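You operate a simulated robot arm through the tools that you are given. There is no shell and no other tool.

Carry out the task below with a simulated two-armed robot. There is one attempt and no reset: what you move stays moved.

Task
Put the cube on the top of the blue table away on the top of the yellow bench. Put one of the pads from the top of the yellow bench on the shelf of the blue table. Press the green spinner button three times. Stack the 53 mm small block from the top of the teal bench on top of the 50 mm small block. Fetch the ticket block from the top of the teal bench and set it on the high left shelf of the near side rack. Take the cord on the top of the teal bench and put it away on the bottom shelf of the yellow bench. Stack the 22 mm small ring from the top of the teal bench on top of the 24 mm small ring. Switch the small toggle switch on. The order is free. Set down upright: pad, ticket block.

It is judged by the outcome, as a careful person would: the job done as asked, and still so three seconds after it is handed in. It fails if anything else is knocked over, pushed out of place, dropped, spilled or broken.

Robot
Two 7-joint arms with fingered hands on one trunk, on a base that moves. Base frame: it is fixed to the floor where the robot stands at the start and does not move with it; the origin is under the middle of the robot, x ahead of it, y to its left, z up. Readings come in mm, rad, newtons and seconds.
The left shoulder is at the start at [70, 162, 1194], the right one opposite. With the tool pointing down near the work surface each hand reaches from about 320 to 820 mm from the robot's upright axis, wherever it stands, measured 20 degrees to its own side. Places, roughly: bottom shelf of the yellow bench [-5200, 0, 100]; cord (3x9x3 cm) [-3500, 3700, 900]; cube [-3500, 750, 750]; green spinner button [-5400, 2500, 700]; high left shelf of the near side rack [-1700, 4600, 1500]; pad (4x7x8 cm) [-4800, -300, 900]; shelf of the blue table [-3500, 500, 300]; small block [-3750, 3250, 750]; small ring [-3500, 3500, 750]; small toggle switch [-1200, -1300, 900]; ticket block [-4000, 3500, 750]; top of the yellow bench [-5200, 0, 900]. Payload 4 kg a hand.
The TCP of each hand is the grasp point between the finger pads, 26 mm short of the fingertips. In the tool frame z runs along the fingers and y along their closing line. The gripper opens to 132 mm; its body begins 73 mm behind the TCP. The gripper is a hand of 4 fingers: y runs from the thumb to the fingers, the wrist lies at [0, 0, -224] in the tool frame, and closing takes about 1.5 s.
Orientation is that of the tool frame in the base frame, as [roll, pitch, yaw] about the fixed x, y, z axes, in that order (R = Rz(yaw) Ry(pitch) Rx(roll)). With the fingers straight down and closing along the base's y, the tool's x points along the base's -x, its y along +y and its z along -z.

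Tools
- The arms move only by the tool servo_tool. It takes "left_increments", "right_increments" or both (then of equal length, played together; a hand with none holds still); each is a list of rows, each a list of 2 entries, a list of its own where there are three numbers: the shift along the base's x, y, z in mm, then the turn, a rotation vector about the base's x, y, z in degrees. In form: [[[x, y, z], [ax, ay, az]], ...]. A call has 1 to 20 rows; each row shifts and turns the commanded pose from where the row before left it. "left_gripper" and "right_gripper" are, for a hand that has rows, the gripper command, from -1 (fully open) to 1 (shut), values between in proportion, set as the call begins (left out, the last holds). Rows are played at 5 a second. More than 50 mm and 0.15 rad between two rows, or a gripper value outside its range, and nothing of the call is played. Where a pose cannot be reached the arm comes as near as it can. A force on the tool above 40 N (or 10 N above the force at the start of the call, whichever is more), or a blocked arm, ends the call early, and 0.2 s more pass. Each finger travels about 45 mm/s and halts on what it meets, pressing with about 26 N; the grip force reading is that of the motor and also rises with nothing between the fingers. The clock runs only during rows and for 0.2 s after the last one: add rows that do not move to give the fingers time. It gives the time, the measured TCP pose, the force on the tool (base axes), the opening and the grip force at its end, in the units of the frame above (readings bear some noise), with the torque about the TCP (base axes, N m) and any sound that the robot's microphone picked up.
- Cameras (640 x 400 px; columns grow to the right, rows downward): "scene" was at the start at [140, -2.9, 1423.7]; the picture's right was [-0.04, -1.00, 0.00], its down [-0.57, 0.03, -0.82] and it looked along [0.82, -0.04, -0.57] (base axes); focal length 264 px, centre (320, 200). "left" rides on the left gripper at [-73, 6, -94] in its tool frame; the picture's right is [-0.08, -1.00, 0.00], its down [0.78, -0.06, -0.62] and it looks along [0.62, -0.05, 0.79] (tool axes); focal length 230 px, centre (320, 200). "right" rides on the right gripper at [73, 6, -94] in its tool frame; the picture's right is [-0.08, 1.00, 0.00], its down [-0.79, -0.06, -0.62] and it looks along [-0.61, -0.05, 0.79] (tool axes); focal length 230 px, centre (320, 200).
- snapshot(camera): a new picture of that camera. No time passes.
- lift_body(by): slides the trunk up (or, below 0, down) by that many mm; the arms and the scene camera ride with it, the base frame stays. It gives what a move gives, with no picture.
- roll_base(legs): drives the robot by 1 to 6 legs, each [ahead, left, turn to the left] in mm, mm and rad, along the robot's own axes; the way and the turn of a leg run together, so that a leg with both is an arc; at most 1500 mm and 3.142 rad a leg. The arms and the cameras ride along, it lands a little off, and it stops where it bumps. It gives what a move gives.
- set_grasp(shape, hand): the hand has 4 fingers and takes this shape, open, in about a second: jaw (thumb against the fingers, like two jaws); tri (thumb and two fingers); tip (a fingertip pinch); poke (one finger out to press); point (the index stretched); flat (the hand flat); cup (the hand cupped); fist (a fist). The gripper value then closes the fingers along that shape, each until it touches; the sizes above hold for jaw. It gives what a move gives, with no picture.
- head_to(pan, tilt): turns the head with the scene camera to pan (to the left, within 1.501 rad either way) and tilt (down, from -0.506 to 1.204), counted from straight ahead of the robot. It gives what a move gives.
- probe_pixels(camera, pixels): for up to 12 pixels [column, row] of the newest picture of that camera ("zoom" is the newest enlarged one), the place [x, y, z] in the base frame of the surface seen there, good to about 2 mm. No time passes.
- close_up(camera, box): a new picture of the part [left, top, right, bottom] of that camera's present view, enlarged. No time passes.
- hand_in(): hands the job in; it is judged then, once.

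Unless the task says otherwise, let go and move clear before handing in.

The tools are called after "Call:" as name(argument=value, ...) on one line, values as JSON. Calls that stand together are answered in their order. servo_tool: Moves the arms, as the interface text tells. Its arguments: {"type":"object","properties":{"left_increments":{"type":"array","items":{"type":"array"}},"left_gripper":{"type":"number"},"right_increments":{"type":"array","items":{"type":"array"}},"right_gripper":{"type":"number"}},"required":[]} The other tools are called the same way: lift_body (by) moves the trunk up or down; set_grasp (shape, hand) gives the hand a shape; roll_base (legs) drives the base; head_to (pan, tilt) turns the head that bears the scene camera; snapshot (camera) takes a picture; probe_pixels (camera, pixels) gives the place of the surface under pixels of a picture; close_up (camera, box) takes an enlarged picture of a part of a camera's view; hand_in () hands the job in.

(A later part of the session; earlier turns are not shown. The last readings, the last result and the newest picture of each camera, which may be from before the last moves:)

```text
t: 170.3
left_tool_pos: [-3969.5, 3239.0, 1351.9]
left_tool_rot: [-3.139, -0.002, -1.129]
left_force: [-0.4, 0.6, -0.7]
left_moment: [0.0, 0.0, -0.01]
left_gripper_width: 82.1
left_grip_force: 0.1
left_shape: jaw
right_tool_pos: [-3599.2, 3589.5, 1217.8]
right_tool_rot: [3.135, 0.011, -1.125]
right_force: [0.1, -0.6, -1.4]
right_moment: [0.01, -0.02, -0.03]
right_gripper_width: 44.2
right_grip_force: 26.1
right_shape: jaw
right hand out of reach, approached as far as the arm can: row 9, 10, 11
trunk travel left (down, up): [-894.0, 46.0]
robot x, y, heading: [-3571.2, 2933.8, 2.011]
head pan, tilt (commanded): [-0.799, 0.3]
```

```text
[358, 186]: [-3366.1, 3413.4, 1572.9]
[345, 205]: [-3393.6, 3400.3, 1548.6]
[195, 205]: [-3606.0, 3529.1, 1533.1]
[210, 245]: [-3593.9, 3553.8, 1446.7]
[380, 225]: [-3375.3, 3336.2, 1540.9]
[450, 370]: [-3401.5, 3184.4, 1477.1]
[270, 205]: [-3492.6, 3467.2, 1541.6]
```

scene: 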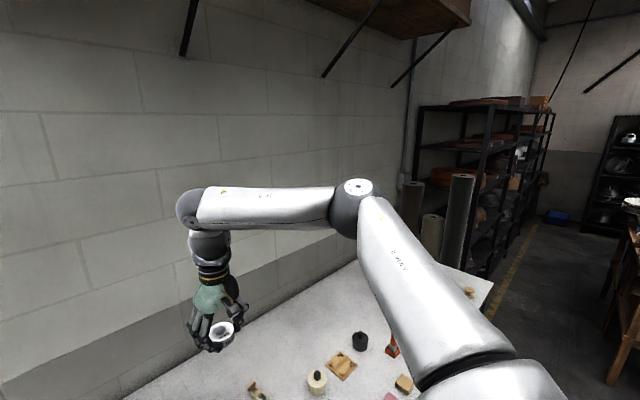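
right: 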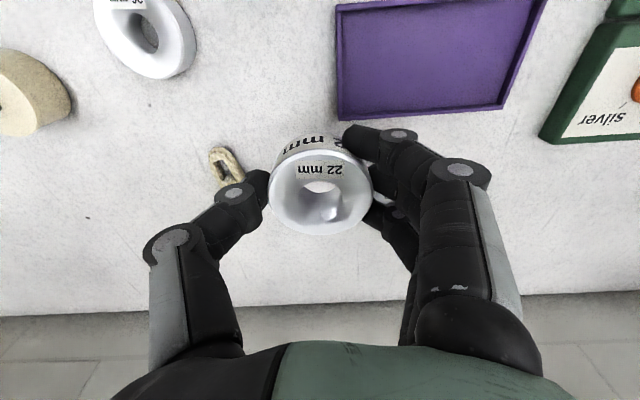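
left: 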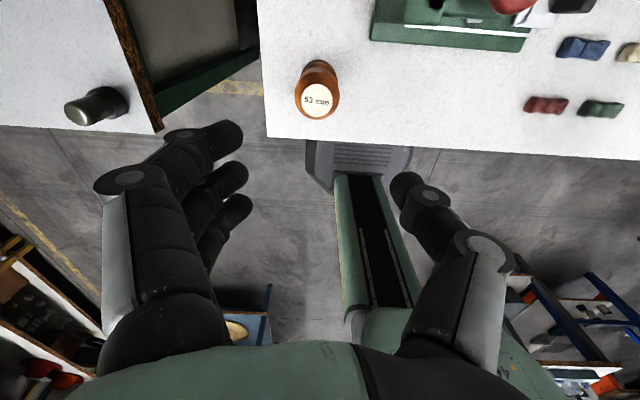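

Elbow parks at the same spot each time ([-3366,3413,1570]), so some joint is at its limit. The ring is round, so try turning the hand +48° (CCW) to free the wrist and extend again.

Call:
servo_tool(right_increments=[[[0, 0, 0], [0, 0, 8]], [[0, 0, 0], [0, 0, 8]], [[0, 0, 0], [0, 0, 8]], [[0, 0, 0], [0, 0, 8]], [[0, 0, 0], [0, 0, 8]], [[0, 0, 0], [0, 0, 8]], [[-15, 32, 0], [0, 0, 0]], [[-15, 32, 0], [0, 0, 0]], [[-15, 32, 0], [0, 0, 0]]])

Call:
snapshot(camera="scene")

```text
t: 172.3
left_tool_pos: [-3968.8, 3239.1, 1350.8]
left_tool_rot: [3.14, 0.0, -1.13]
left_force: [0.4, 0.3, -0.1]
left_moment: [0.0, 0.01, 0.0]
left_gripper_width: 81.8
left_grip_force: 0.0
left_shape: jaw
right_tool_pos: [-3575.9, 3618.4, 1217.3]
right_tool_rot: [3.138, 0.01, -0.288]
right_force: [0.5, -0.1, -1.7]
right_moment: [-0.05, -0.06, 0.03]
right_gripper_width: 44.0
right_grip_force: 26.1
right_shape: jaw
right hand out of reach, approached as far as the arm can: row 7, 8, 9
trunk travel left (down, up): [-894.0, 46.0]
robot x, y, heading: [-3566.6, 2934.6, 2.013]
head pan, tilt (commanded): [-0.799, 0.3]
```

```text
taken
```

scene: 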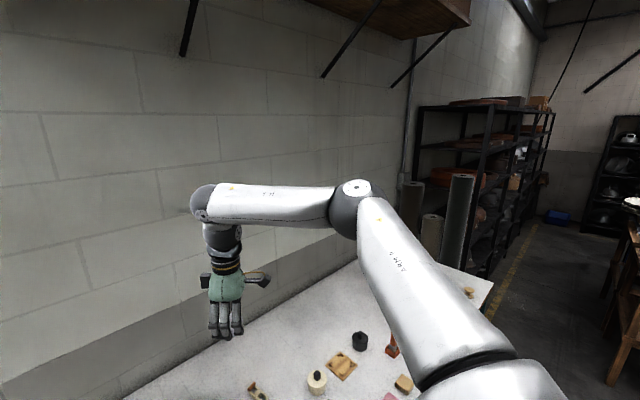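

Call:
servo_tool(right_increments=[[[18, -38, 0], [0, 0, -6]], [[18, -38, 0], [0, 0, -6]], [[18, -38, 0], [0, 0, -6]], [[18, -38, 0], [0, 0, -6]], [[-36, -17, 0], [0, 0, -6]], [[-36, -17, 0], [0, 0, -6]], [[-36, -17, 0], [0, 0, -6]], [[-36, -17, 0], [0, 0, -6]], [[-36, -17, 0], [0, 0, 0]]])

Call:
snapshot(camera="scene")

```text
t: 174.3
left_tool_pos: [-3969.4, 3237.6, 1351.7]
left_tool_rot: [3.141, 0.002, -1.128]
left_force: [-0.7, -0.6, 0.6]
left_moment: [0.02, -0.03, 0.02]
left_gripper_width: 82.1
left_grip_force: 0.1
left_shape: jaw
right_tool_pos: [-3647.4, 3395.4, 1217.9]
right_tool_rot: [3.135, 0.01, -1.127]
right_force: [0.6, 0.2, -1.3]
right_moment: [0.02, -0.04, -0.03]
right_gripper_width: 44.1
right_grip_force: 26.6
right_shape: jaw
right hand out of reach, approached as far as the arm can: row 9
trunk travel left (down, up): [-894.0, 46.0]
robot x, y, heading: [-3570.4, 2932.4, 2.014]
head pan, tilt (commanded): [-0.799, 0.3]
```

```text
taken
```

scene: 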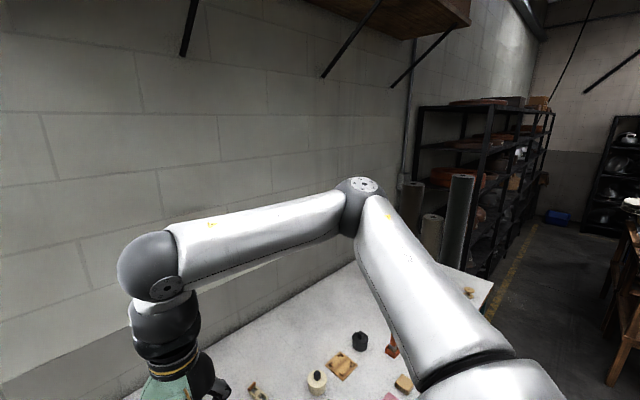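

So low-and-close is a minimum-distance limit, while high-and-far is a maximum limit; reach should be largest with the hand well below the shoulder. Set the trunk to +60, go down near mid-range first, and then extend at table height.

Call:
lift_body(by=-160)

Call:
servo_tool(right_increments=[[[22, 25, 0], [0, 0, 0]], [[22, 25, 0], [0, 0, 0]], [[0, 20, -35], [0, 0, 0]], [[0, 0, -40], [0, 0, 0]], [[0, 0, -40], [0, 0, 0]], [[0, 0, -40], [0, 0, 0]], [[0, 0, 0], [0, 0, 0]]])

Call:
head_to(pan=-0.1, tilt=0.75)

Call:
snapshot(camera="scene")

```text
t: 176.2
left_tool_pos: [-3969.3, 3237.8, 1193.0]
left_tool_rot: [3.141, -0.001, -1.13]
left_force: [-0.3, 1.0, -0.3]
left_moment: [0.0, 0.01, -0.02]
left_gripper_width: 82.0
left_grip_force: 0.1
left_shape: jaw
right_tool_pos: [-3647.3, 3394.7, 1058.2]
right_tool_rot: [3.133, 0.008, -1.126]
right_force: [-0.1, -0.5, -1.7]
right_moment: [0.0, 0.03, 0.0]
right_gripper_width: 43.7
right_grip_force: 26.2
right_shape: jaw
trunk travel left (down, up): [-734.0, 206.0]
robot x, y, heading: [-3569.4, 2933.5, 2.015]
head pan, tilt (commanded): [-0.799, 0.3]
```

```text
t: 177.8
left_tool_pos: [-3968.3, 3236.3, 1192.0]
left_tool_rot: [3.141, 0.0, -1.129]
left_force: [0.3, -0.7, -0.4]
left_moment: [-0.01, 0.04, -0.01]
left_gripper_width: 82.0
left_grip_force: 0.0
left_shape: jaw
right_tool_pos: [-3598.6, 3465.3, 905.9]
right_tool_rot: [3.132, 0.01, -1.127]
right_force: [0.4, 0.1, -2.4]
right_moment: [-0.01, -0.01, 0.02]
right_gripper_width: 43.9
right_grip_force: 25.7
right_shape: jaw
right hand out of reach, approached as far as the arm can: row 6
trunk travel left (down, up): [-734.0, 206.0]
robot x, y, heading: [-3573.0, 2936.2, 2.017]
head pan, tilt (commanded): [-0.799, 0.3]
```

```text
t: 178.8
left_tool_pos: [-3968.5, 3238.1, 1191.3]
left_tool_rot: [-3.141, -0.002, -1.129]
left_force: [0.3, -0.6, -0.5]
left_moment: [0.03, 0.02, 0.02]
left_gripper_width: 82.3
left_grip_force: 0.1
left_shape: jaw
right_tool_pos: [-3599.5, 3465.9, 907.4]
right_tool_rot: [3.13, 0.008, -1.126]
right_force: [0.4, -0.1, -1.6]
right_moment: [-0.01, -0.01, 0.0]
right_gripper_width: 43.9
right_grip_force: 26.4
right_shape: jaw
trunk travel left (down, up): [-734.0, 206.0]
robot x, y, heading: [-3570.7, 2935.0, 2.013]
head pan, tilt (commanded): [-0.099, 0.75]
```

```text
taken
```

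scene: 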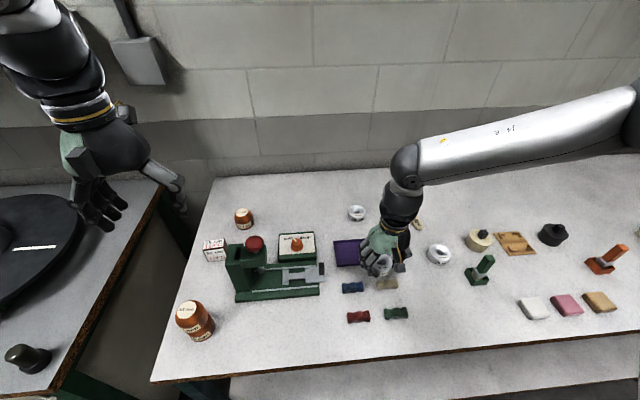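

Call:
probe_pixels(camera="scene", pixels=[[400, 392], [300, 392], [500, 385], [600, 380], [615, 190], [400, 170], [620, 120], [520, 130], [640, 90]])

Call:
head_to(pan=-0.1, tilt=1.2)

Call:
snapshot(camera="scene")

```text
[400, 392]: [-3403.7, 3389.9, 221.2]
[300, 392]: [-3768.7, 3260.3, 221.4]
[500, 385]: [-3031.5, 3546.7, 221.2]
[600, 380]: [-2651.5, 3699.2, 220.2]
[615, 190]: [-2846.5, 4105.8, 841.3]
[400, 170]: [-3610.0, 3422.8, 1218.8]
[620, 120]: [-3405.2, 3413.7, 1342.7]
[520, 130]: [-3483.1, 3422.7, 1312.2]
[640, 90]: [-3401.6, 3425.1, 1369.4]
```

```text
t: 179.8
left_tool_pos: [-3969.1, 3238.4, 1192.1]
left_tool_rot: [-3.141, 0.002, -1.128]
left_force: [0.2, 0.3, 0.1]
left_moment: [0.03, 0.0, 0.04]
left_gripper_width: 82.2
left_grip_force: 0.0
left_shape: jaw
right_tool_pos: [-3600.3, 3465.8, 906.5]
right_tool_rot: [3.13, 0.01, -1.128]
right_force: [-0.6, 0.3, -2.1]
right_moment: [0.04, 0.03, -0.02]
right_gripper_width: 44.4
right_grip_force: 26.2
right_shape: jaw
trunk travel left (down, up): [-734.0, 206.0]
robot x, y, heading: [-3567.4, 2936.6, 2.012]
head pan, tilt (commanded): [-0.099, 1.201]
```

```text
taken
```

scene: 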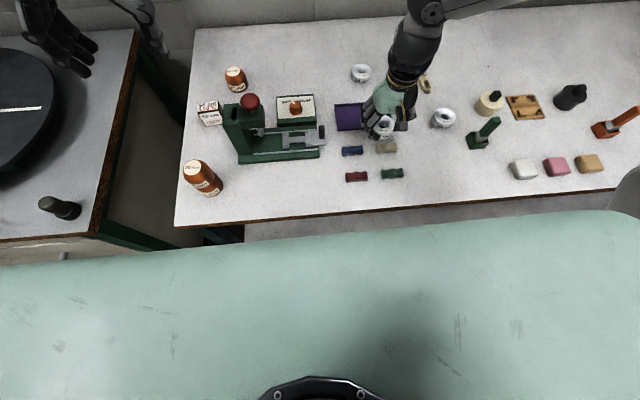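

Shelf top is at z=221, so my base can't go under it. Test the left arm's reach in free air (z≈1010, over the bench's left end).

Call:
servo_tool(left_increments=[[[-9, 0, -36], [0, 0, 0]], [[-9, 0, -36], [0, 0, 0]], [[0, 0, -36], [0, 0, 0]], [[0, 0, -36], [0, 0, 0]], [[0, 0, -36], [0, 0, 0]], [[-15, 32, 0], [0, 0, 0]], [[-15, 32, 0], [0, 0, 0]], [[-15, 32, 0], [0, 0, 0]], [[-15, 32, 0], [0, 0, 0]], [[-15, 32, 0], [0, 0, 0]], [[-15, 32, 0], [0, 0, 0]], [[-15, 32, 0], [0, 0, 0]]])

Call:
head_to(pan=0.6, tilt=0.6)

Call:
snapshot(camera="scene")

```text
t: 182.3
left_tool_pos: [-4091.1, 3463.0, 1012.9]
left_tool_rot: [3.14, -0.002, -1.13]
left_force: [-1.2, -0.3, -0.1]
left_moment: [0.02, 0.04, 0.04]
left_gripper_width: 82.0
left_grip_force: 0.0
left_shape: jaw
right_tool_pos: [-3599.0, 3466.9, 905.5]
right_tool_rot: [3.13, 0.007, -1.127]
right_force: [-0.2, 0.3, -1.8]
right_moment: [-0.04, -0.01, 0.01]
right_gripper_width: 44.0
right_grip_force: 25.7
right_shape: jaw
trunk travel left (down, up): [-734.0, 206.0]
robot x, y, heading: [-3570.9, 2936.0, 2.013]
head pan, tilt (commanded): [-0.099, 1.201]
```

```text
t: 183.4
left_tool_pos: [-4092.2, 3460.7, 1014.7]
left_tool_rot: [-3.141, -0.001, -1.13]
left_force: [-0.1, -0.7, -0.2]
left_moment: [0.01, -0.01, -0.01]
left_gripper_width: 82.1
left_grip_force: 0.1
left_shape: jaw
right_tool_pos: [-3599.4, 3465.7, 905.6]
right_tool_rot: [3.13, 0.009, -1.127]
right_force: [1.0, 1.2, -1.4]
right_moment: [-0.08, -0.02, -0.01]
right_gripper_width: 43.9
right_grip_force: 26.5
right_shape: jaw
trunk travel left (down, up): [-734.0, 206.0]
robot x, y, heading: [-3567.9, 2932.4, 2.017]
head pan, tilt (commanded): [0.6, 0.6]
```

```text
taken
```

scene: 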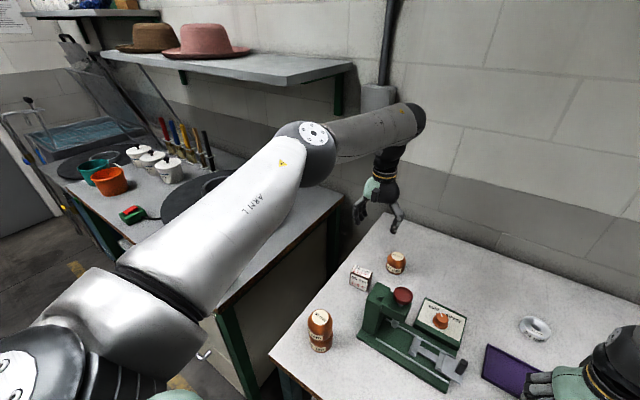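

The left arm reached 701 mm ahead without trouble. Reset the right arm: up to its neutral pose, then down 175 mm, then extend the same way.

Call:
servo_tool(right_increments=[[[8.8, -11.3, 39], [0, 0, 0]], [[8.8, -11.3, 39], [0, 0, 0]], [[8.8, -11.3, 39], [0, 0, 0]], [[8.8, -11.3, 39], [0, 0, 0]], [[8.8, -11.3, 39], [0, 0, 0]], [[8.8, -11.3, 39], [0, 0, 0]], [[8.8, -11.3, 39], [0, 0, 0]], [[0, 0, 0], [0, 0, 0]]])

Call:
servo_tool(right_increments=[[[0, 12, -36], [0, 0, 0]], [[0, 12, -36], [0, 0, 0]], [[0, 12, -36], [0, 0, 0]], [[0, 12, -36], [0, 0, 0]], [[0, 0, -36], [0, 0, 0]]])

Call:
servo_tool(right_increments=[[[-15, 32, 0], [0, 0, 0]], [[-15, 32, 0], [0, 0, 0]], [[-15, 32, 0], [0, 0, 0]], [[-15, 32, 0], [0, 0, 0]], [[-15, 32, 0], [0, 0, 0]]])

Call:
head_to(pan=-0.5, tilt=0.6)

Call:
snapshot(camera="scene")

```text
t: 185.2
left_tool_pos: [-4093.0, 3461.5, 1014.0]
left_tool_rot: [3.141, 0.001, -1.128]
left_force: [0.3, -0.3, 1.2]
left_moment: [0.01, 0.01, -0.01]
left_gripper_width: 82.0
left_grip_force: 0.1
left_shape: jaw
right_tool_pos: [-3539.6, 3385.1, 1180.4]
right_tool_rot: [3.132, 0.005, -1.128]
right_force: [0.8, 0.7, -1.1]
right_moment: [0.0, 0.0, -0.03]
right_gripper_width: 44.1
right_grip_force: 25.8
right_shape: jaw
trunk travel left (down, up): [-734.0, 206.0]
robot x, y, heading: [-3571.8, 2937.0, 2.015]
head pan, tilt (commanded): [0.6, 0.6]
```

```text
t: 186.4
left_tool_pos: [-4092.8, 3462.4, 1013.1]
left_tool_rot: [3.141, 0.001, -1.131]
left_force: [-0.5, -0.3, 0.7]
left_moment: [-0.02, -0.04, 0.02]
left_gripper_width: 82.3
left_grip_force: 0.0
left_shape: jaw
right_tool_pos: [-3539.8, 3432.5, 998.4]
right_tool_rot: [3.132, 0.007, -1.128]
right_force: [-0.6, 0.2, -1.9]
right_moment: [-0.02, 0.0, 0.02]
right_gripper_width: 43.6
right_grip_force: 26.2
right_shape: jaw
trunk travel left (down, up): [-734.0, 206.0]
robot x, y, heading: [-3571.2, 2933.6, 2.014]
head pan, tilt (commanded): [0.6, 0.6]
```

```text
t: 187.6
left_tool_pos: [-4093.4, 3461.2, 1013.3]
left_tool_rot: [-3.141, -0.002, -1.13]
left_force: [-0.3, -0.2, -0.1]
left_moment: [0.03, -0.01, -0.01]
left_gripper_width: 82.1
left_grip_force: 0.0
left_shape: jaw
right_tool_pos: [-3598.1, 3583.0, 1000.2]
right_tool_rot: [3.13, 0.009, -1.125]
right_force: [-0.1, 0.3, -1.6]
right_moment: [0.01, 0.03, -0.04]
right_gripper_width: 43.9
right_grip_force: 26.0
right_shape: jaw
right hand out of reach, approached as far as the arm can: row 5
trunk travel left (down, up): [-734.0, 206.0]
robot x, y, heading: [-3568.5, 2933.7, 2.013]
head pan, tilt (commanded): [0.6, 0.6]
```

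```text
t: 188.9
left_tool_pos: [-4092.6, 3461.3, 1012.7]
left_tool_rot: [3.141, 0.0, -1.129]
left_force: [0.7, -0.7, 0.5]
left_moment: [-0.01, 0.01, -0.01]
left_gripper_width: 82.0
left_grip_force: 0.0
left_shape: jaw
right_tool_pos: [-3598.8, 3581.9, 1000.5]
right_tool_rot: [3.131, 0.009, -1.128]
right_force: [0.3, -0.3, -1.9]
right_moment: [-0.01, 0.02, -0.01]
right_gripper_width: 43.6
right_grip_force: 25.7
right_shape: jaw
trunk travel left (down, up): [-734.0, 206.0]
robot x, y, heading: [-3571.2, 2933.7, 2.011]
head pan, tilt (commanded): [-0.499, 0.6]
```

```text
taken
```

scene: 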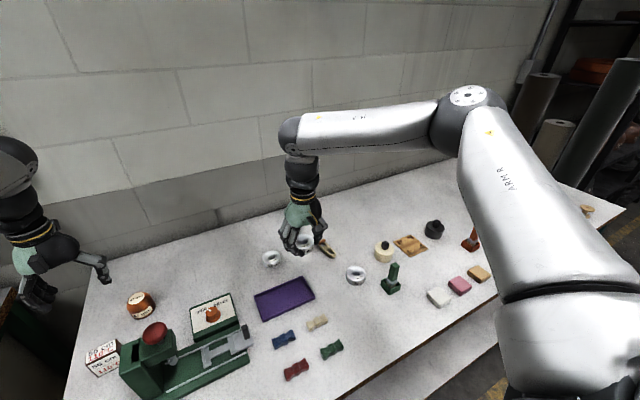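

The right arm is weaker straight ahead but may reach further to its right. Test by swinging outward to ~35° right at the same height.

Call:
servo_tool(right_increments=[[[32, 15, 0], [0, 0, 0]], [[32, 15, 0], [0, 0, 0]], [[32, 15, 0], [0, 0, 0]], [[32, 15, 0], [0, 0, 0]], [[-13, 27, 0], [0, 0, 0]], [[-13, 27, 0], [0, 0, 0]], [[-13, 27, 0], [0, 0, 0]], [[-13, 27, 0], [0, 0, 0]]])

Call:
snapshot(camera="scene")

```text
t: 190.8
left_tool_pos: [-4093.3, 3461.6, 1013.5]
left_tool_rot: [3.141, 0.0, -1.13]
left_force: [0.3, 0.0, -0.6]
left_moment: [0.01, -0.01, 0.01]
left_gripper_width: 82.1
left_grip_force: 0.0
left_shape: jaw
right_tool_pos: [-3489.0, 3691.2, 1003.3]
right_tool_rot: [3.132, 0.012, -1.128]
right_force: [-0.1, -0.1, -2.5]
right_moment: [-0.01, -0.04, 0.03]
right_gripper_width: 43.8
right_grip_force: 26.0
right_shape: jaw
right hand out of reach, approached as far as the arm can: row 6, 7, 8
trunk travel left (down, up): [-734.0, 206.0]
robot x, y, heading: [-3571.7, 2936.2, 2.013]
head pan, tilt (commanded): [-0.499, 0.6]
```

```text
taken
```

scene: 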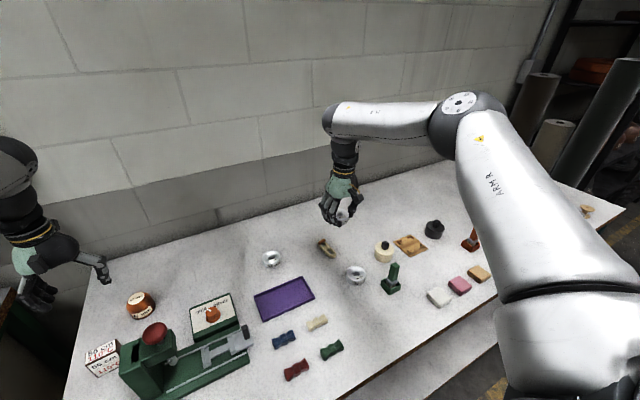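

At ~31° to the right the right arm reaches 760 mm. So retract the left arm, then rotate the robot ~0.5 rad left so that the 24 mm ring lies ~30° to my right.

Call:
servo_tool(left_increments=[[[15, -32, 0], [0, 0, 0]], [[15, -32, 0], [0, 0, 0]], [[15, -32, 0], [0, 0, 0]], [[15, -32, 10], [0, 0, 0]], [[15, -32, 20], [0, 0, 0]], [[15, -32, 30], [0, 0, 0]], [[15, -32, 40], [0, 0, 0]], [[9, 0, 40], [0, 0, 0]], [[9, 0, 40], [0, 0, 0]]])

Call:
roll_base(legs=[[0, -150, 0], [0, 0, 0.5]])

Call:
head_to(pan=-0.5, tilt=0.75)

Call:
snapshot(camera="scene")

Call:
snapshot(camera="right")

```text
refused: row 7 steps farther than a row can; nothing moved
```

```text
t: 193.6
left_tool_pos: [-4141.4, 3214.1, 1012.5]
left_tool_rot: [3.141, 0.0, -0.631]
left_force: [-0.1, -0.3, 0.6]
left_moment: [-0.04, -0.01, -0.02]
left_gripper_width: 82.3
left_grip_force: 0.0
left_shape: jaw
right_tool_pos: [-3720.7, 3704.4, 1003.9]
right_tool_rot: [3.131, 0.01, -0.63]
right_force: [0.3, -1.0, -2.0]
right_moment: [0.01, 0.0, 0.03]
right_gripper_width: 43.8
right_grip_force: 26.3
right_shape: jaw
trunk travel left (down, up): [-734.0, 206.0]
robot x, y, heading: [-3434.7, 3000.0, 2.514]
head pan, tilt (commanded): [-0.499, 0.6]
```

```text
t: 194.2
left_tool_pos: [-4141.0, 3213.5, 1013.2]
left_tool_rot: [3.141, 0.0, -0.632]
left_force: [0.8, -0.9, -0.8]
left_moment: [0.0, 0.0, 0.01]
left_gripper_width: 82.3
left_grip_force: 0.0
left_shape: jaw
right_tool_pos: [-3720.7, 3703.6, 1002.9]
right_tool_rot: [3.133, 0.01, -0.63]
right_force: [0.2, -0.7, -2.6]
right_moment: [-0.01, -0.02, -0.03]
right_gripper_width: 43.7
right_grip_force: 25.7
right_shape: jaw
trunk travel left (down, up): [-734.0, 206.0]
robot x, y, heading: [-3430.9, 3000.6, 2.509]
head pan, tilt (commanded): [-0.499, 0.75]
```

```text
taken
```

scene: 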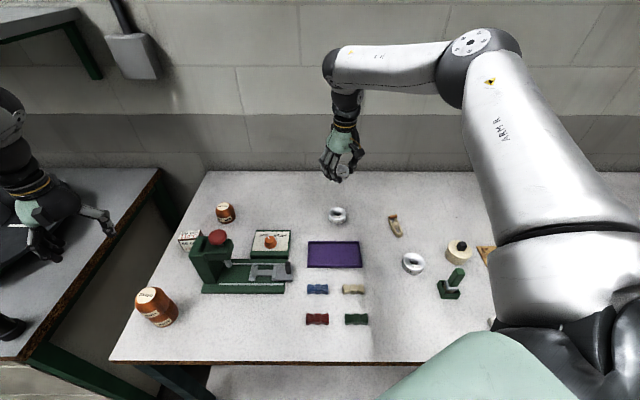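

```text
taken
```

right: 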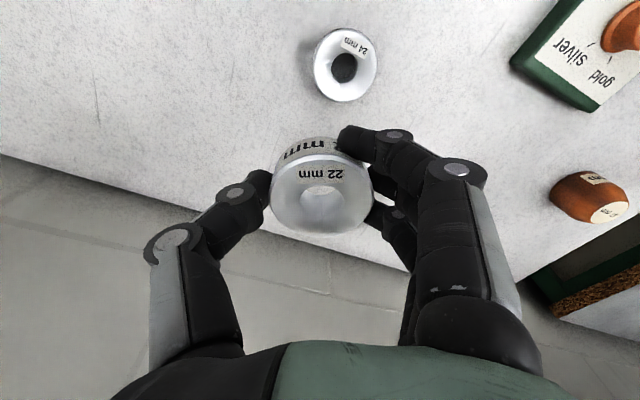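

The left-arm call was refused (row too long) yet the base turn went fine — nothing was touched. Now retract the left arm safely, and check the right hand is nearly above the 24 mm ring.

Call:
servo_tool(left_increments=[[[0, 0, 30], [0, 0, 0]], [[0, 0, 30], [0, 0, 0]], [[26, -19, 20], [0, 0, 0]], [[26, -19, 20], [0, 0, 0]], [[26, -19, 20], [0, 0, 0]], [[26, -19, 20], [0, 0, 0]], [[26, -19, 20], [0, 0, 0]], [[26, -19, 20], [0, 0, 0]], [[26, -19, 0], [0, 0, 0]], [[26, -19, 0], [0, 0, 0]]])

Call:
close_up(camera="scene", box=[310, 190, 366, 240])

Call:
probe_pixels(camera="zoom", pixels=[[225, 185], [415, 180], [320, 125], [320, 250], [255, 140], [385, 230], [385, 140], [255, 230]])

Call:
close_up(camera="right", box=[300, 20, 390, 110])

Call:
probe_pixels(camera="zoom", pixels=[[210, 200], [430, 180], [320, 90], [325, 330], [240, 110], [410, 270], [400, 110], [245, 290]])

```text
t: 196.4
left_tool_pos: [-3932.1, 3060.1, 1195.9]
left_tool_rot: [3.141, 0.0, -0.632]
left_force: [-0.3, 0.2, 0.4]
left_moment: [0.01, 0.01, -0.01]
left_gripper_width: 82.0
left_grip_force: 0.1
left_shape: jaw
right_tool_pos: [-3720.0, 3702.7, 1004.8]
right_tool_rot: [3.133, 0.014, -0.631]
right_force: [-0.2, 0.0, -1.3]
right_moment: [0.02, -0.03, 0.03]
right_gripper_width: 43.7
right_grip_force: 26.0
right_shape: jaw
trunk travel left (down, up): [-734.0, 206.0]
robot x, y, heading: [-3431.6, 2995.5, 2.512]
head pan, tilt (commanded): [-0.499, 0.75]
```

```text
8.00 times, centred on (338, 215) of scene
```

zoom: 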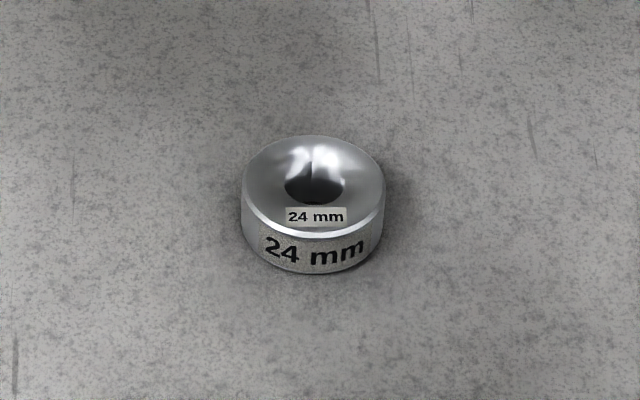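

```text
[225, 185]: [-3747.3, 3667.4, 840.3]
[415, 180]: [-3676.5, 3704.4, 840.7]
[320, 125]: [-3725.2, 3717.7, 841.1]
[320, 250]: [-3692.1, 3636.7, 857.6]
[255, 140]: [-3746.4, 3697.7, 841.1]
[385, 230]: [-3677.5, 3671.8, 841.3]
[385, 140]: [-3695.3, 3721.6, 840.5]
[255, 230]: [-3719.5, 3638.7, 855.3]
```

```text
4.44 times, centred on (345, 65) of right
```

zoom: 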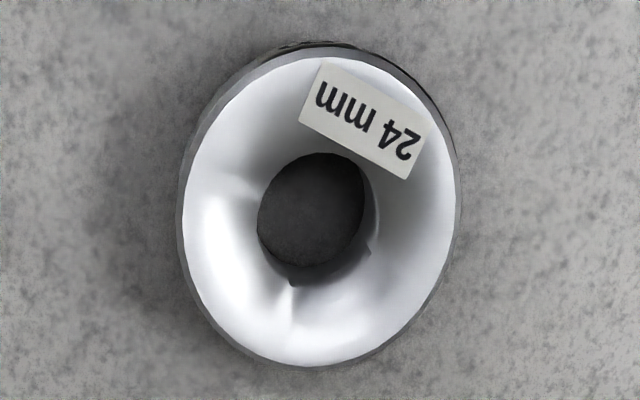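

```text
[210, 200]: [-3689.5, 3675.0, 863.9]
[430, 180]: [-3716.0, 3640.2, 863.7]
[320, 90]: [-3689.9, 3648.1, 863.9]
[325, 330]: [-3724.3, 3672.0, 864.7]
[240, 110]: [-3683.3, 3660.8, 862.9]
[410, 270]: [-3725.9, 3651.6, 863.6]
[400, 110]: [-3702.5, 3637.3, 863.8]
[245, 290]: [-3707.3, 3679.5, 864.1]
```

Left arm is stowed. The 24 mm ring centre is ≈[-3706.4,3660.8] by both cameras; move over it and lower to a small gap.

Call:
servo_tool(right_increments=[[[4.4, -14, 0], [0, 0, 0]], [[4.4, -14, 0], [0, 0, 0]], [[4.4, -14, 0], [0, 0, 0]], [[0, 0, -30], [0, 0, 0]], [[0, 0, -30], [0, 0, 0]], [[0, 0, -25], [0, 0, 0]], [[0, 0, 0], [0, 0, 0]]])

Call:
snapshot(camera="right")

Call:
close_up(camera="scene", box=[290, 150, 390, 250])

```text
t: 198.1
left_tool_pos: [-3932.2, 3061.4, 1195.4]
left_tool_rot: [3.14, -0.001, -0.631]
left_force: [0.0, -0.4, 0.4]
left_moment: [0.02, -0.01, -0.02]
left_gripper_width: 82.1
left_grip_force: 0.0
left_shape: jaw
right_tool_pos: [-3706.4, 3659.2, 917.8]
right_tool_rot: [3.132, 0.01, -0.63]
right_force: [0.4, 0.4, -1.6]
right_moment: [0.01, -0.02, -0.01]
right_gripper_width: 43.5
right_grip_force: 26.0
right_shape: jaw
trunk travel left (down, up): [-734.0, 206.0]
robot x, y, heading: [-3428.0, 3000.8, 2.51]
head pan, tilt (commanded): [-0.499, 0.75]
```

```text
taken
```

right: 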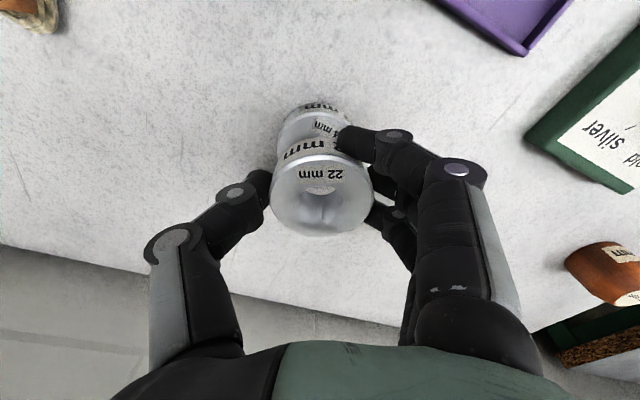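

```text
4.00 times, centred on (340, 200) of scene
```

zoom: 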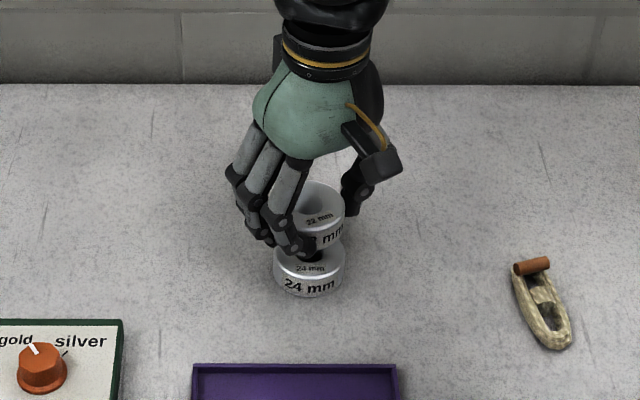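

Call:
close_up(camera="scene", box=[318, 185, 366, 230])

Call:
probe_pixels(camera="zoom", pixels=[[380, 110], [305, 160], [225, 190], [340, 40], [400, 80], [310, 260], [400, 230], [230, 240], [320, 130]])

Call:
close_up(camera="right", box=[250, 90, 400, 250])

Call:
probe_pixels(camera="zoom", pixels=[[205, 250], [440, 240], [325, 160], [322, 355], [230, 190], [420, 310], [420, 180], [230, 310]])

```text
8.89 times, centred on (342, 208) of scene
```

zoom: 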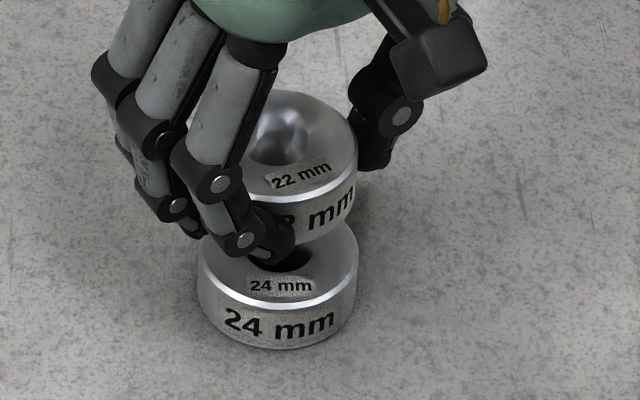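

```text
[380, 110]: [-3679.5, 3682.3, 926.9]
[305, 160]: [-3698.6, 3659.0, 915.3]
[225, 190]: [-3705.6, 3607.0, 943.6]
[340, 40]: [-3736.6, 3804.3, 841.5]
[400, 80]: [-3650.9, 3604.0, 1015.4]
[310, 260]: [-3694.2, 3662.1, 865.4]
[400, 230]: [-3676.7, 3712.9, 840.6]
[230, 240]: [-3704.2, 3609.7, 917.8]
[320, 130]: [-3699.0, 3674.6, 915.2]
```

```text
2.50 times, centred on (325, 170) of right
```

zoom: 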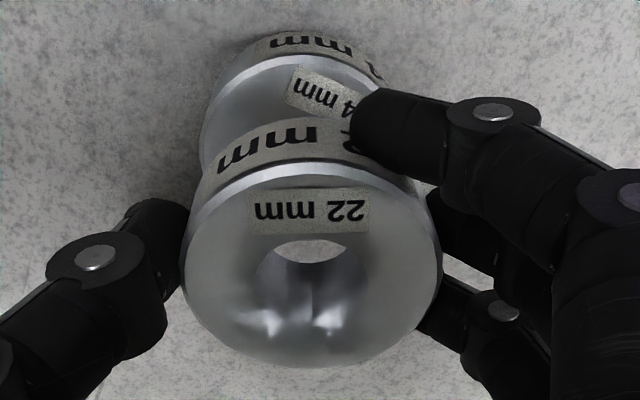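

```text
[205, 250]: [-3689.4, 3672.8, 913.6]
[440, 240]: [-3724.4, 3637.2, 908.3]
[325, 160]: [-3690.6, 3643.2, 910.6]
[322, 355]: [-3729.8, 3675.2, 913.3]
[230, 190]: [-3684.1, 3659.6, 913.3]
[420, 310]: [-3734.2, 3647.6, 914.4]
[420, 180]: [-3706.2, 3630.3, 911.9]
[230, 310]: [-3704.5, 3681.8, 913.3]
```

Call:
close_up(camera="scene", box=[318, 185, 366, 230])

Call:
probe_pixels(camera="zoom", pixels=[[295, 193], [310, 192], [330, 185], [345, 170], [352, 150], [280, 300], [310, 297], [330, 287], [348, 270], [355, 250], [300, 98], [340, 115]])

```text
8.89 times, centred on (342, 208) of scene
```

zoom: 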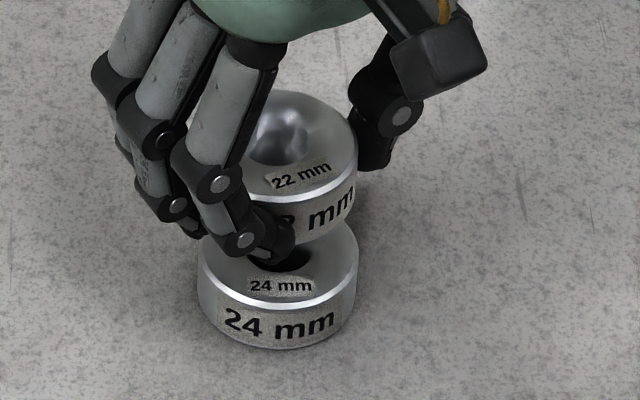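

```text
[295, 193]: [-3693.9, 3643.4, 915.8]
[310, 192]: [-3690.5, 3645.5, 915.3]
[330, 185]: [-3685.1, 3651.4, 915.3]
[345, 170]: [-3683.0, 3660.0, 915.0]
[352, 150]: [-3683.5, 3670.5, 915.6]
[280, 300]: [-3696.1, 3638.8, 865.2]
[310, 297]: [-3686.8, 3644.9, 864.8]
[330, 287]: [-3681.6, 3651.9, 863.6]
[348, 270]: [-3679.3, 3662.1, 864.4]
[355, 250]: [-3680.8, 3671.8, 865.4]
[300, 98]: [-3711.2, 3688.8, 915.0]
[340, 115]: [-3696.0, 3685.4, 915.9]
```

Both cameras agree: the held ring is 3 mm off in -x. Correct by +2.9 mm and lower.

Call:
servo_tool(right_increments=[[[2.9, -0.3, -8], [0, 0, 0]], [[0, 0, -8], [0, 0, 0]], [[0, 0, -5], [0, 0, 0]], [[0, 0, 0], [0, 0, 0]]])

Call:
close_up(camera="scene", box=[318, 185, 366, 230])

```text
t: 199.1
left_tool_pos: [-3932.8, 3061.7, 1195.8]
left_tool_rot: [3.141, 0.0, -0.634]
left_force: [-1.2, 0.2, -0.2]
left_moment: [-0.01, 0.02, 0.02]
left_gripper_width: 82.1
left_grip_force: 0.1
left_shape: jaw
right_tool_pos: [-3704.3, 3661.2, 898.8]
right_tool_rot: [3.134, 0.013, -0.631]
right_force: [-0.5, 0.2, -0.8]
right_moment: [-0.02, 0.02, 0.0]
right_gripper_width: 43.6
right_grip_force: 26.2
right_shape: jaw
trunk travel left (down, up): [-734.0, 206.0]
robot x, y, heading: [-3429.3, 3000.2, 2.512]
head pan, tilt (commanded): [-0.499, 0.75]
```

```text
8.89 times, centred on (342, 208) of scene
```

zoom: 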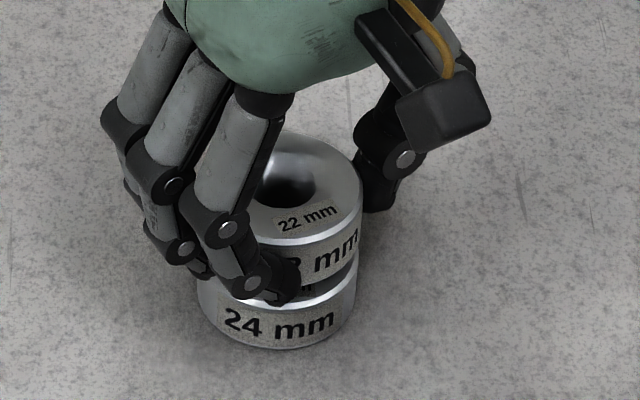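

Call:
probe_pixels(camera="zoom", pixels=[[300, 237], [320, 234], [340, 222], [352, 205], [357, 190], [345, 155], [300, 138], [300, 305], [325, 297], [345, 283], [354, 265]])

```text
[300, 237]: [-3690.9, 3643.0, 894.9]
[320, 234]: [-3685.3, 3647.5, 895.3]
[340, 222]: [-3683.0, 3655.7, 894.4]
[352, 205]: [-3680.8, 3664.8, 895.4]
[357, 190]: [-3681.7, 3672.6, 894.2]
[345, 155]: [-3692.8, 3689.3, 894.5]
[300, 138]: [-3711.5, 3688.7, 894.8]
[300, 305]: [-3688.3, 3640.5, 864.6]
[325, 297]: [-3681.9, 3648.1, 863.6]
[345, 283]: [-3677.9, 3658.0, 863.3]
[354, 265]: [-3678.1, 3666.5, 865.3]
```

Call:
servo_tool(right_increments=[[[0.5, -0.7, -3], [0, 0, 0]], [[0, 0, -2], [0, 0, 0]], [[0, 0, -1], [0, 0, 0]], [[0, 0, 0], [0, 0, 0]]])

```text
t: 200.1
left_tool_pos: [-3932.5, 3062.1, 1195.4]
left_tool_rot: [3.139, -0.001, -0.63]
left_force: [0.0, -0.1, -0.9]
left_moment: [0.02, -0.03, -0.01]
left_gripper_width: 82.1
left_grip_force: 0.0
left_shape: jaw
right_tool_pos: [-3701.8, 3658.9, 894.7]
right_tool_rot: [3.132, 0.013, -0.63]
right_force: [0.2, -0.8, -0.3]
right_moment: [-0.01, -0.04, -0.05]
right_gripper_width: 43.5
right_grip_force: 25.4
right_shape: jaw
trunk travel left (down, up): [-734.0, 206.0]
robot x, y, heading: [-3429.8, 2997.6, 2.512]
head pan, tilt (commanded): [-0.499, 0.75]
```

Call:
close_up(camera="scene", box=[318, 185, 366, 230])

Call:
close_up(camera="right", box=[250, 90, 400, 250])

```text
8.89 times, centred on (342, 208) of scene
```

zoom: 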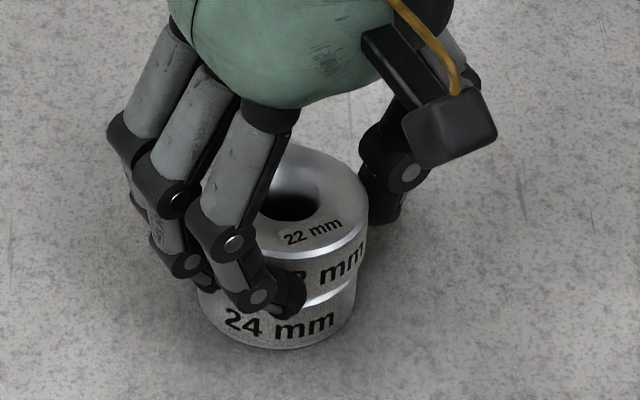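

```text
2.50 times, centred on (325, 170) of right
```

zoom: 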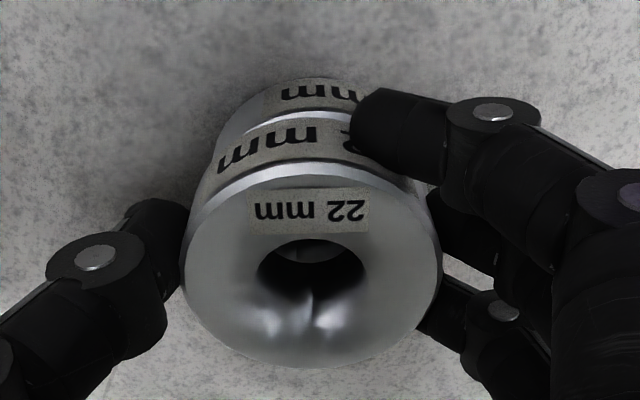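

The held ring drifted ~3 mm to the right of the lower ring (measurement jitter between calls). Correct by (-2.2,-1.8) and continue down in the same call.

Call:
servo_tool(right_increments=[[[-2.2, -1.8, 0], [0, 0, 0]], [[0, 0, 0], [0, 0, 0]]])

Call:
close_up(camera="scene", box=[318, 185, 366, 230])

Call:
close_up(camera="right", box=[250, 90, 400, 250])

```text
t: 200.7
left_tool_pos: [-3933.7, 3061.6, 1195.5]
left_tool_rot: [-3.141, 0.001, -0.63]
left_force: [0.5, -0.2, 0.6]
left_moment: [0.0, -0.01, 0.01]
left_gripper_width: 82.2
left_grip_force: 0.1
left_shape: jaw
right_tool_pos: [-3701.6, 3657.0, 894.1]
right_tool_rot: [3.131, 0.012, -0.629]
right_force: [0.6, -0.3, -1.5]
right_moment: [-0.03, 0.0, 0.02]
right_gripper_width: 43.4
right_grip_force: 25.6
right_shape: jaw
right hand out of reach, approached as far as the arm can: row 1
trunk travel left (down, up): [-734.0, 206.0]
robot x, y, heading: [-3429.5, 3001.9, 2.514]
head pan, tilt (commanded): [-0.499, 0.75]
```

```text
8.89 times, centred on (342, 208) of scene
```

zoom: 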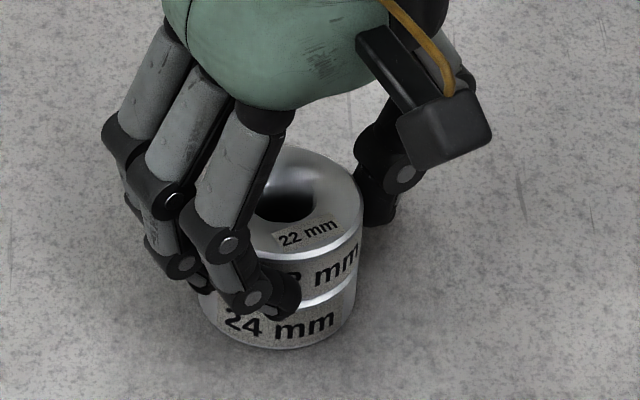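

```text
2.50 times, centred on (325, 170) of right
```

zoom: 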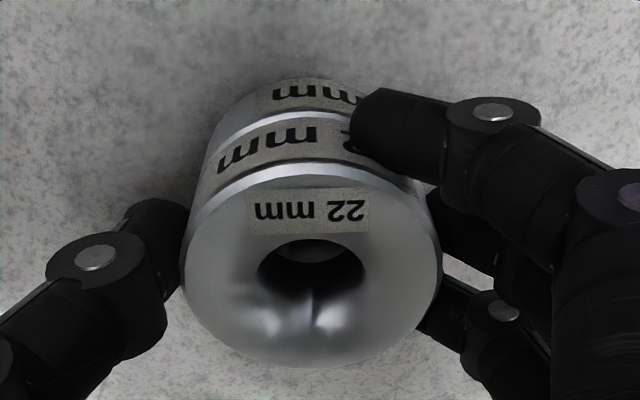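

Call:
probe_pixels(camera="right", pixels=[[322, 190]])

Call:
close_up(camera="scene", box=[318, 185, 366, 230])

Call:
probe_pixels(camera="zoom", pixels=[[300, 252], [320, 248], [340, 237], [354, 220], [359, 200], [347, 170], [300, 152], [305, 309], [325, 302], [343, 290], [353, 275]])

```text
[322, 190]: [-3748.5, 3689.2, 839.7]
```

```text
8.89 times, centred on (342, 208) of scene
```

zoom: 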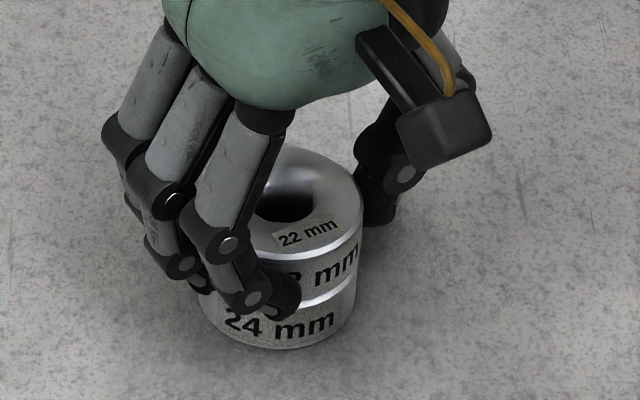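

```text
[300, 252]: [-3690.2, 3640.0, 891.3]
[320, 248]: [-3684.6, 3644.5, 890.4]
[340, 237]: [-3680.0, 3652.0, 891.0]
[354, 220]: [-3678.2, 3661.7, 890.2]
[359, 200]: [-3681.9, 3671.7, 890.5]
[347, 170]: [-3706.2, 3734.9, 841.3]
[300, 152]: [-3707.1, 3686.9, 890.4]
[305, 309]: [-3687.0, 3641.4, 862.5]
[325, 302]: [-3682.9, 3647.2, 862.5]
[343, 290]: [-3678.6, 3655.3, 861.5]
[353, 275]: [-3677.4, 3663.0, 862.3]
```

Aligned within ~1 mm and about 1 mm above contact. Lower 2 mm to seat it.

Call:
servo_tool(right_increments=[[[0, 0, -1], [0, 0, 0]], [[0, 0, -1], [0, 0, 0]], [[0, 0, 0], [0, 0, 0]]])

Call:
close_up(camera="scene", box=[318, 185, 366, 230])

```text
t: 201.4
left_tool_pos: [-3933.1, 3062.2, 1195.0]
left_tool_rot: [3.141, 0.0, -0.633]
left_force: [-0.3, -0.1, 0.0]
left_moment: [0.01, -0.04, 0.01]
left_gripper_width: 82.1
left_grip_force: 0.1
left_shape: jaw
right_tool_pos: [-3702.4, 3657.0, 893.5]
right_tool_rot: [3.13, 0.012, -0.63]
right_force: [0.1, -1.0, -1.1]
right_moment: [-0.02, -0.02, 0.0]
right_gripper_width: 43.7
right_grip_force: 26.1
right_shape: jaw
trunk travel left (down, up): [-734.0, 206.0]
robot x, y, heading: [-3426.1, 2997.1, 2.512]
head pan, tilt (commanded): [-0.499, 0.75]
```

```text
8.89 times, centred on (342, 208) of scene
```

zoom: 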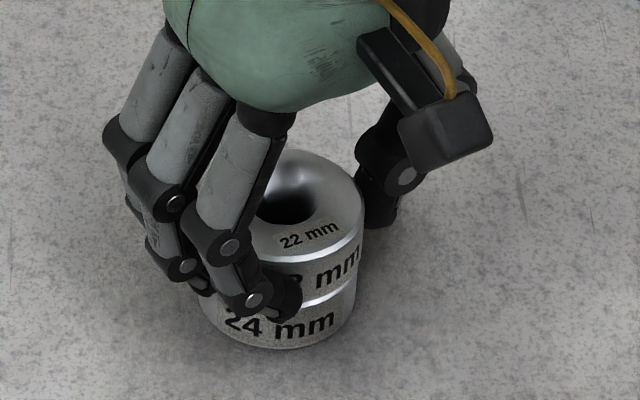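

Call:
servo_tool(right_increments=[[[-0.5, -0.3, -1], [0, 0, 0]], [[0, 0, -1], [0, 0, 0]], [[0, 0, -1], [0, 0, 0]]])

Call:
close_up(camera="scene", box=[318, 185, 366, 230])

```text
t: 202.2
left_tool_pos: [-3933.5, 3061.5, 1195.1]
left_tool_rot: [-3.14, 0.001, -0.631]
left_force: [-0.8, 0.2, 0.9]
left_moment: [0.01, 0.01, 0.0]
left_gripper_width: 81.7
left_grip_force: 0.0
left_shape: jaw
right_tool_pos: [-3701.6, 3656.3, 891.5]
right_tool_rot: [3.13, 0.014, -0.63]
right_force: [0.0, -0.2, -1.9]
right_moment: [0.0, -0.01, 0.03]
right_gripper_width: 43.5
right_grip_force: 26.1
right_shape: jaw
right hand out of reach, approached as far as the arm can: row 1
trunk travel left (down, up): [-734.0, 206.0]
robot x, y, heading: [-3432.2, 3001.0, 2.513]
head pan, tilt (commanded): [-0.499, 0.75]
```

```text
8.89 times, centred on (342, 208) of scene
```

zoom: 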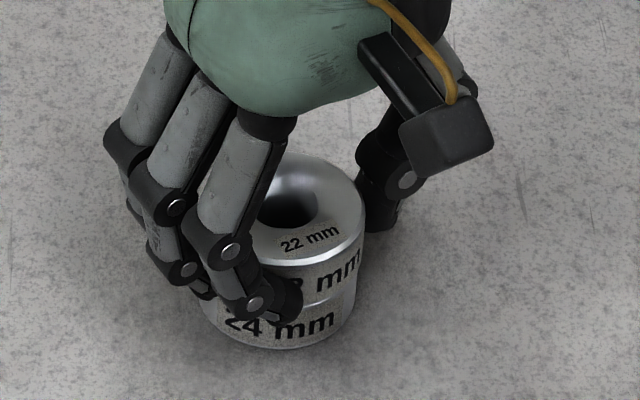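

I'm at the arm's low limit here, which slides the hand sideways. Raise the hand 100 mm, lower the trunk 90 mm, and redo the last few millimetres from a better posture.

Call:
servo_tool(right_increments=[[[0, 0, 20], [0, 0, 0]], [[0, 0, 30], [0, 0, 0]], [[0, 0, 30], [0, 0, 0]], [[0, 0, 30], [0, 0, 0]]])

Call:
lift_body(by=-85)

Call:
close_up(camera="scene", box=[290, 150, 390, 250])

```text
t: 203.2
left_tool_pos: [-3932.1, 3061.6, 1196.4]
left_tool_rot: [3.141, 0.001, -0.632]
left_force: [0.7, 1.1, -0.7]
left_moment: [0.0, 0.02, 0.02]
left_gripper_width: 81.8
left_grip_force: 0.1
left_shape: jaw
right_tool_pos: [-3700.9, 3656.6, 1002.9]
right_tool_rot: [3.132, 0.011, -0.629]
right_force: [-0.1, -0.1, -1.5]
right_moment: [0.02, 0.04, 0.01]
right_gripper_width: 43.6
right_grip_force: 26.0
right_shape: jaw
trunk travel left (down, up): [-734.0, 206.0]
robot x, y, heading: [-3430.9, 3002.0, 2.512]
head pan, tilt (commanded): [-0.499, 0.75]
```

```text
t: 204.5
left_tool_pos: [-3932.7, 3060.5, 1110.2]
left_tool_rot: [3.141, 0.0, -0.632]
left_force: [-0.9, -0.3, 0.5]
left_moment: [0.0, 0.0, 0.02]
left_gripper_width: 82.2
left_grip_force: 0.0
left_shape: jaw
right_tool_pos: [-3702.7, 3657.6, 917.8]
right_tool_rot: [3.133, 0.01, -0.629]
right_force: [0.3, -0.1, -0.4]
right_moment: [-0.01, -0.01, 0.02]
right_gripper_width: 43.4
right_grip_force: 26.1
right_shape: jaw
trunk travel left (down, up): [-649.0, 291.0]
robot x, y, heading: [-3436.6, 3001.7, 2.512]
head pan, tilt (commanded): [-0.499, 0.75]
```

```text
4.00 times, centred on (340, 200) of scene
```

zoom: 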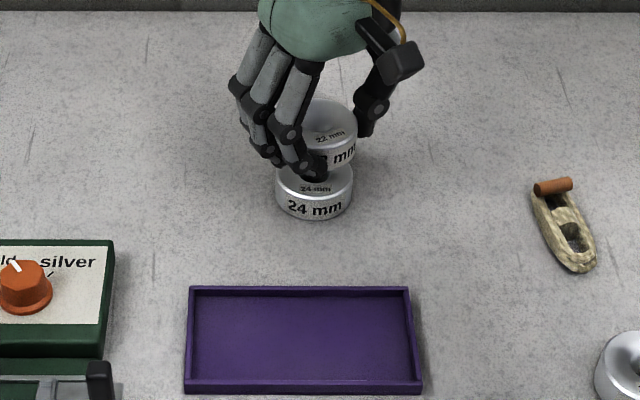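

Call:
close_up(camera="scene", box=[344, 165, 392, 210])

Call:
close_up(camera="scene", box=[318, 165, 366, 210])

Call:
close_up(camera="right", box=[250, 90, 400, 250])

```text
8.89 times, centred on (368, 188) of scene
```

zoom: 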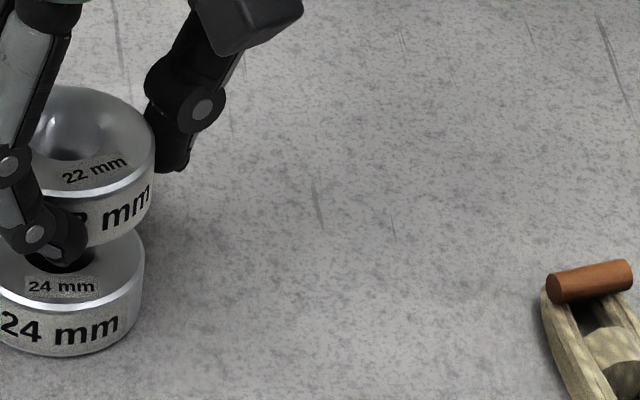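

```text
8.89 times, centred on (342, 188) of scene
```

zoom: 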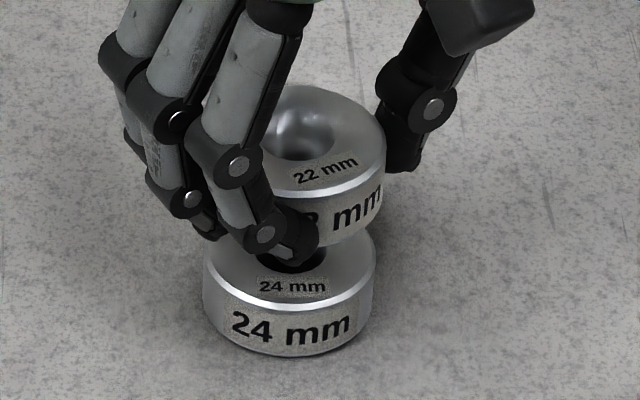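

```text
2.50 times, centred on (325, 170) of right
```

zoom: 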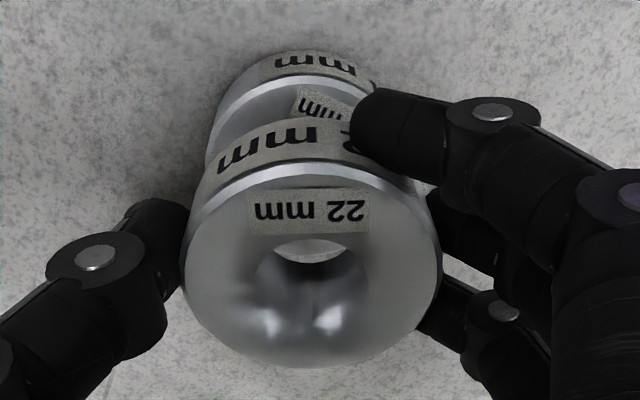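

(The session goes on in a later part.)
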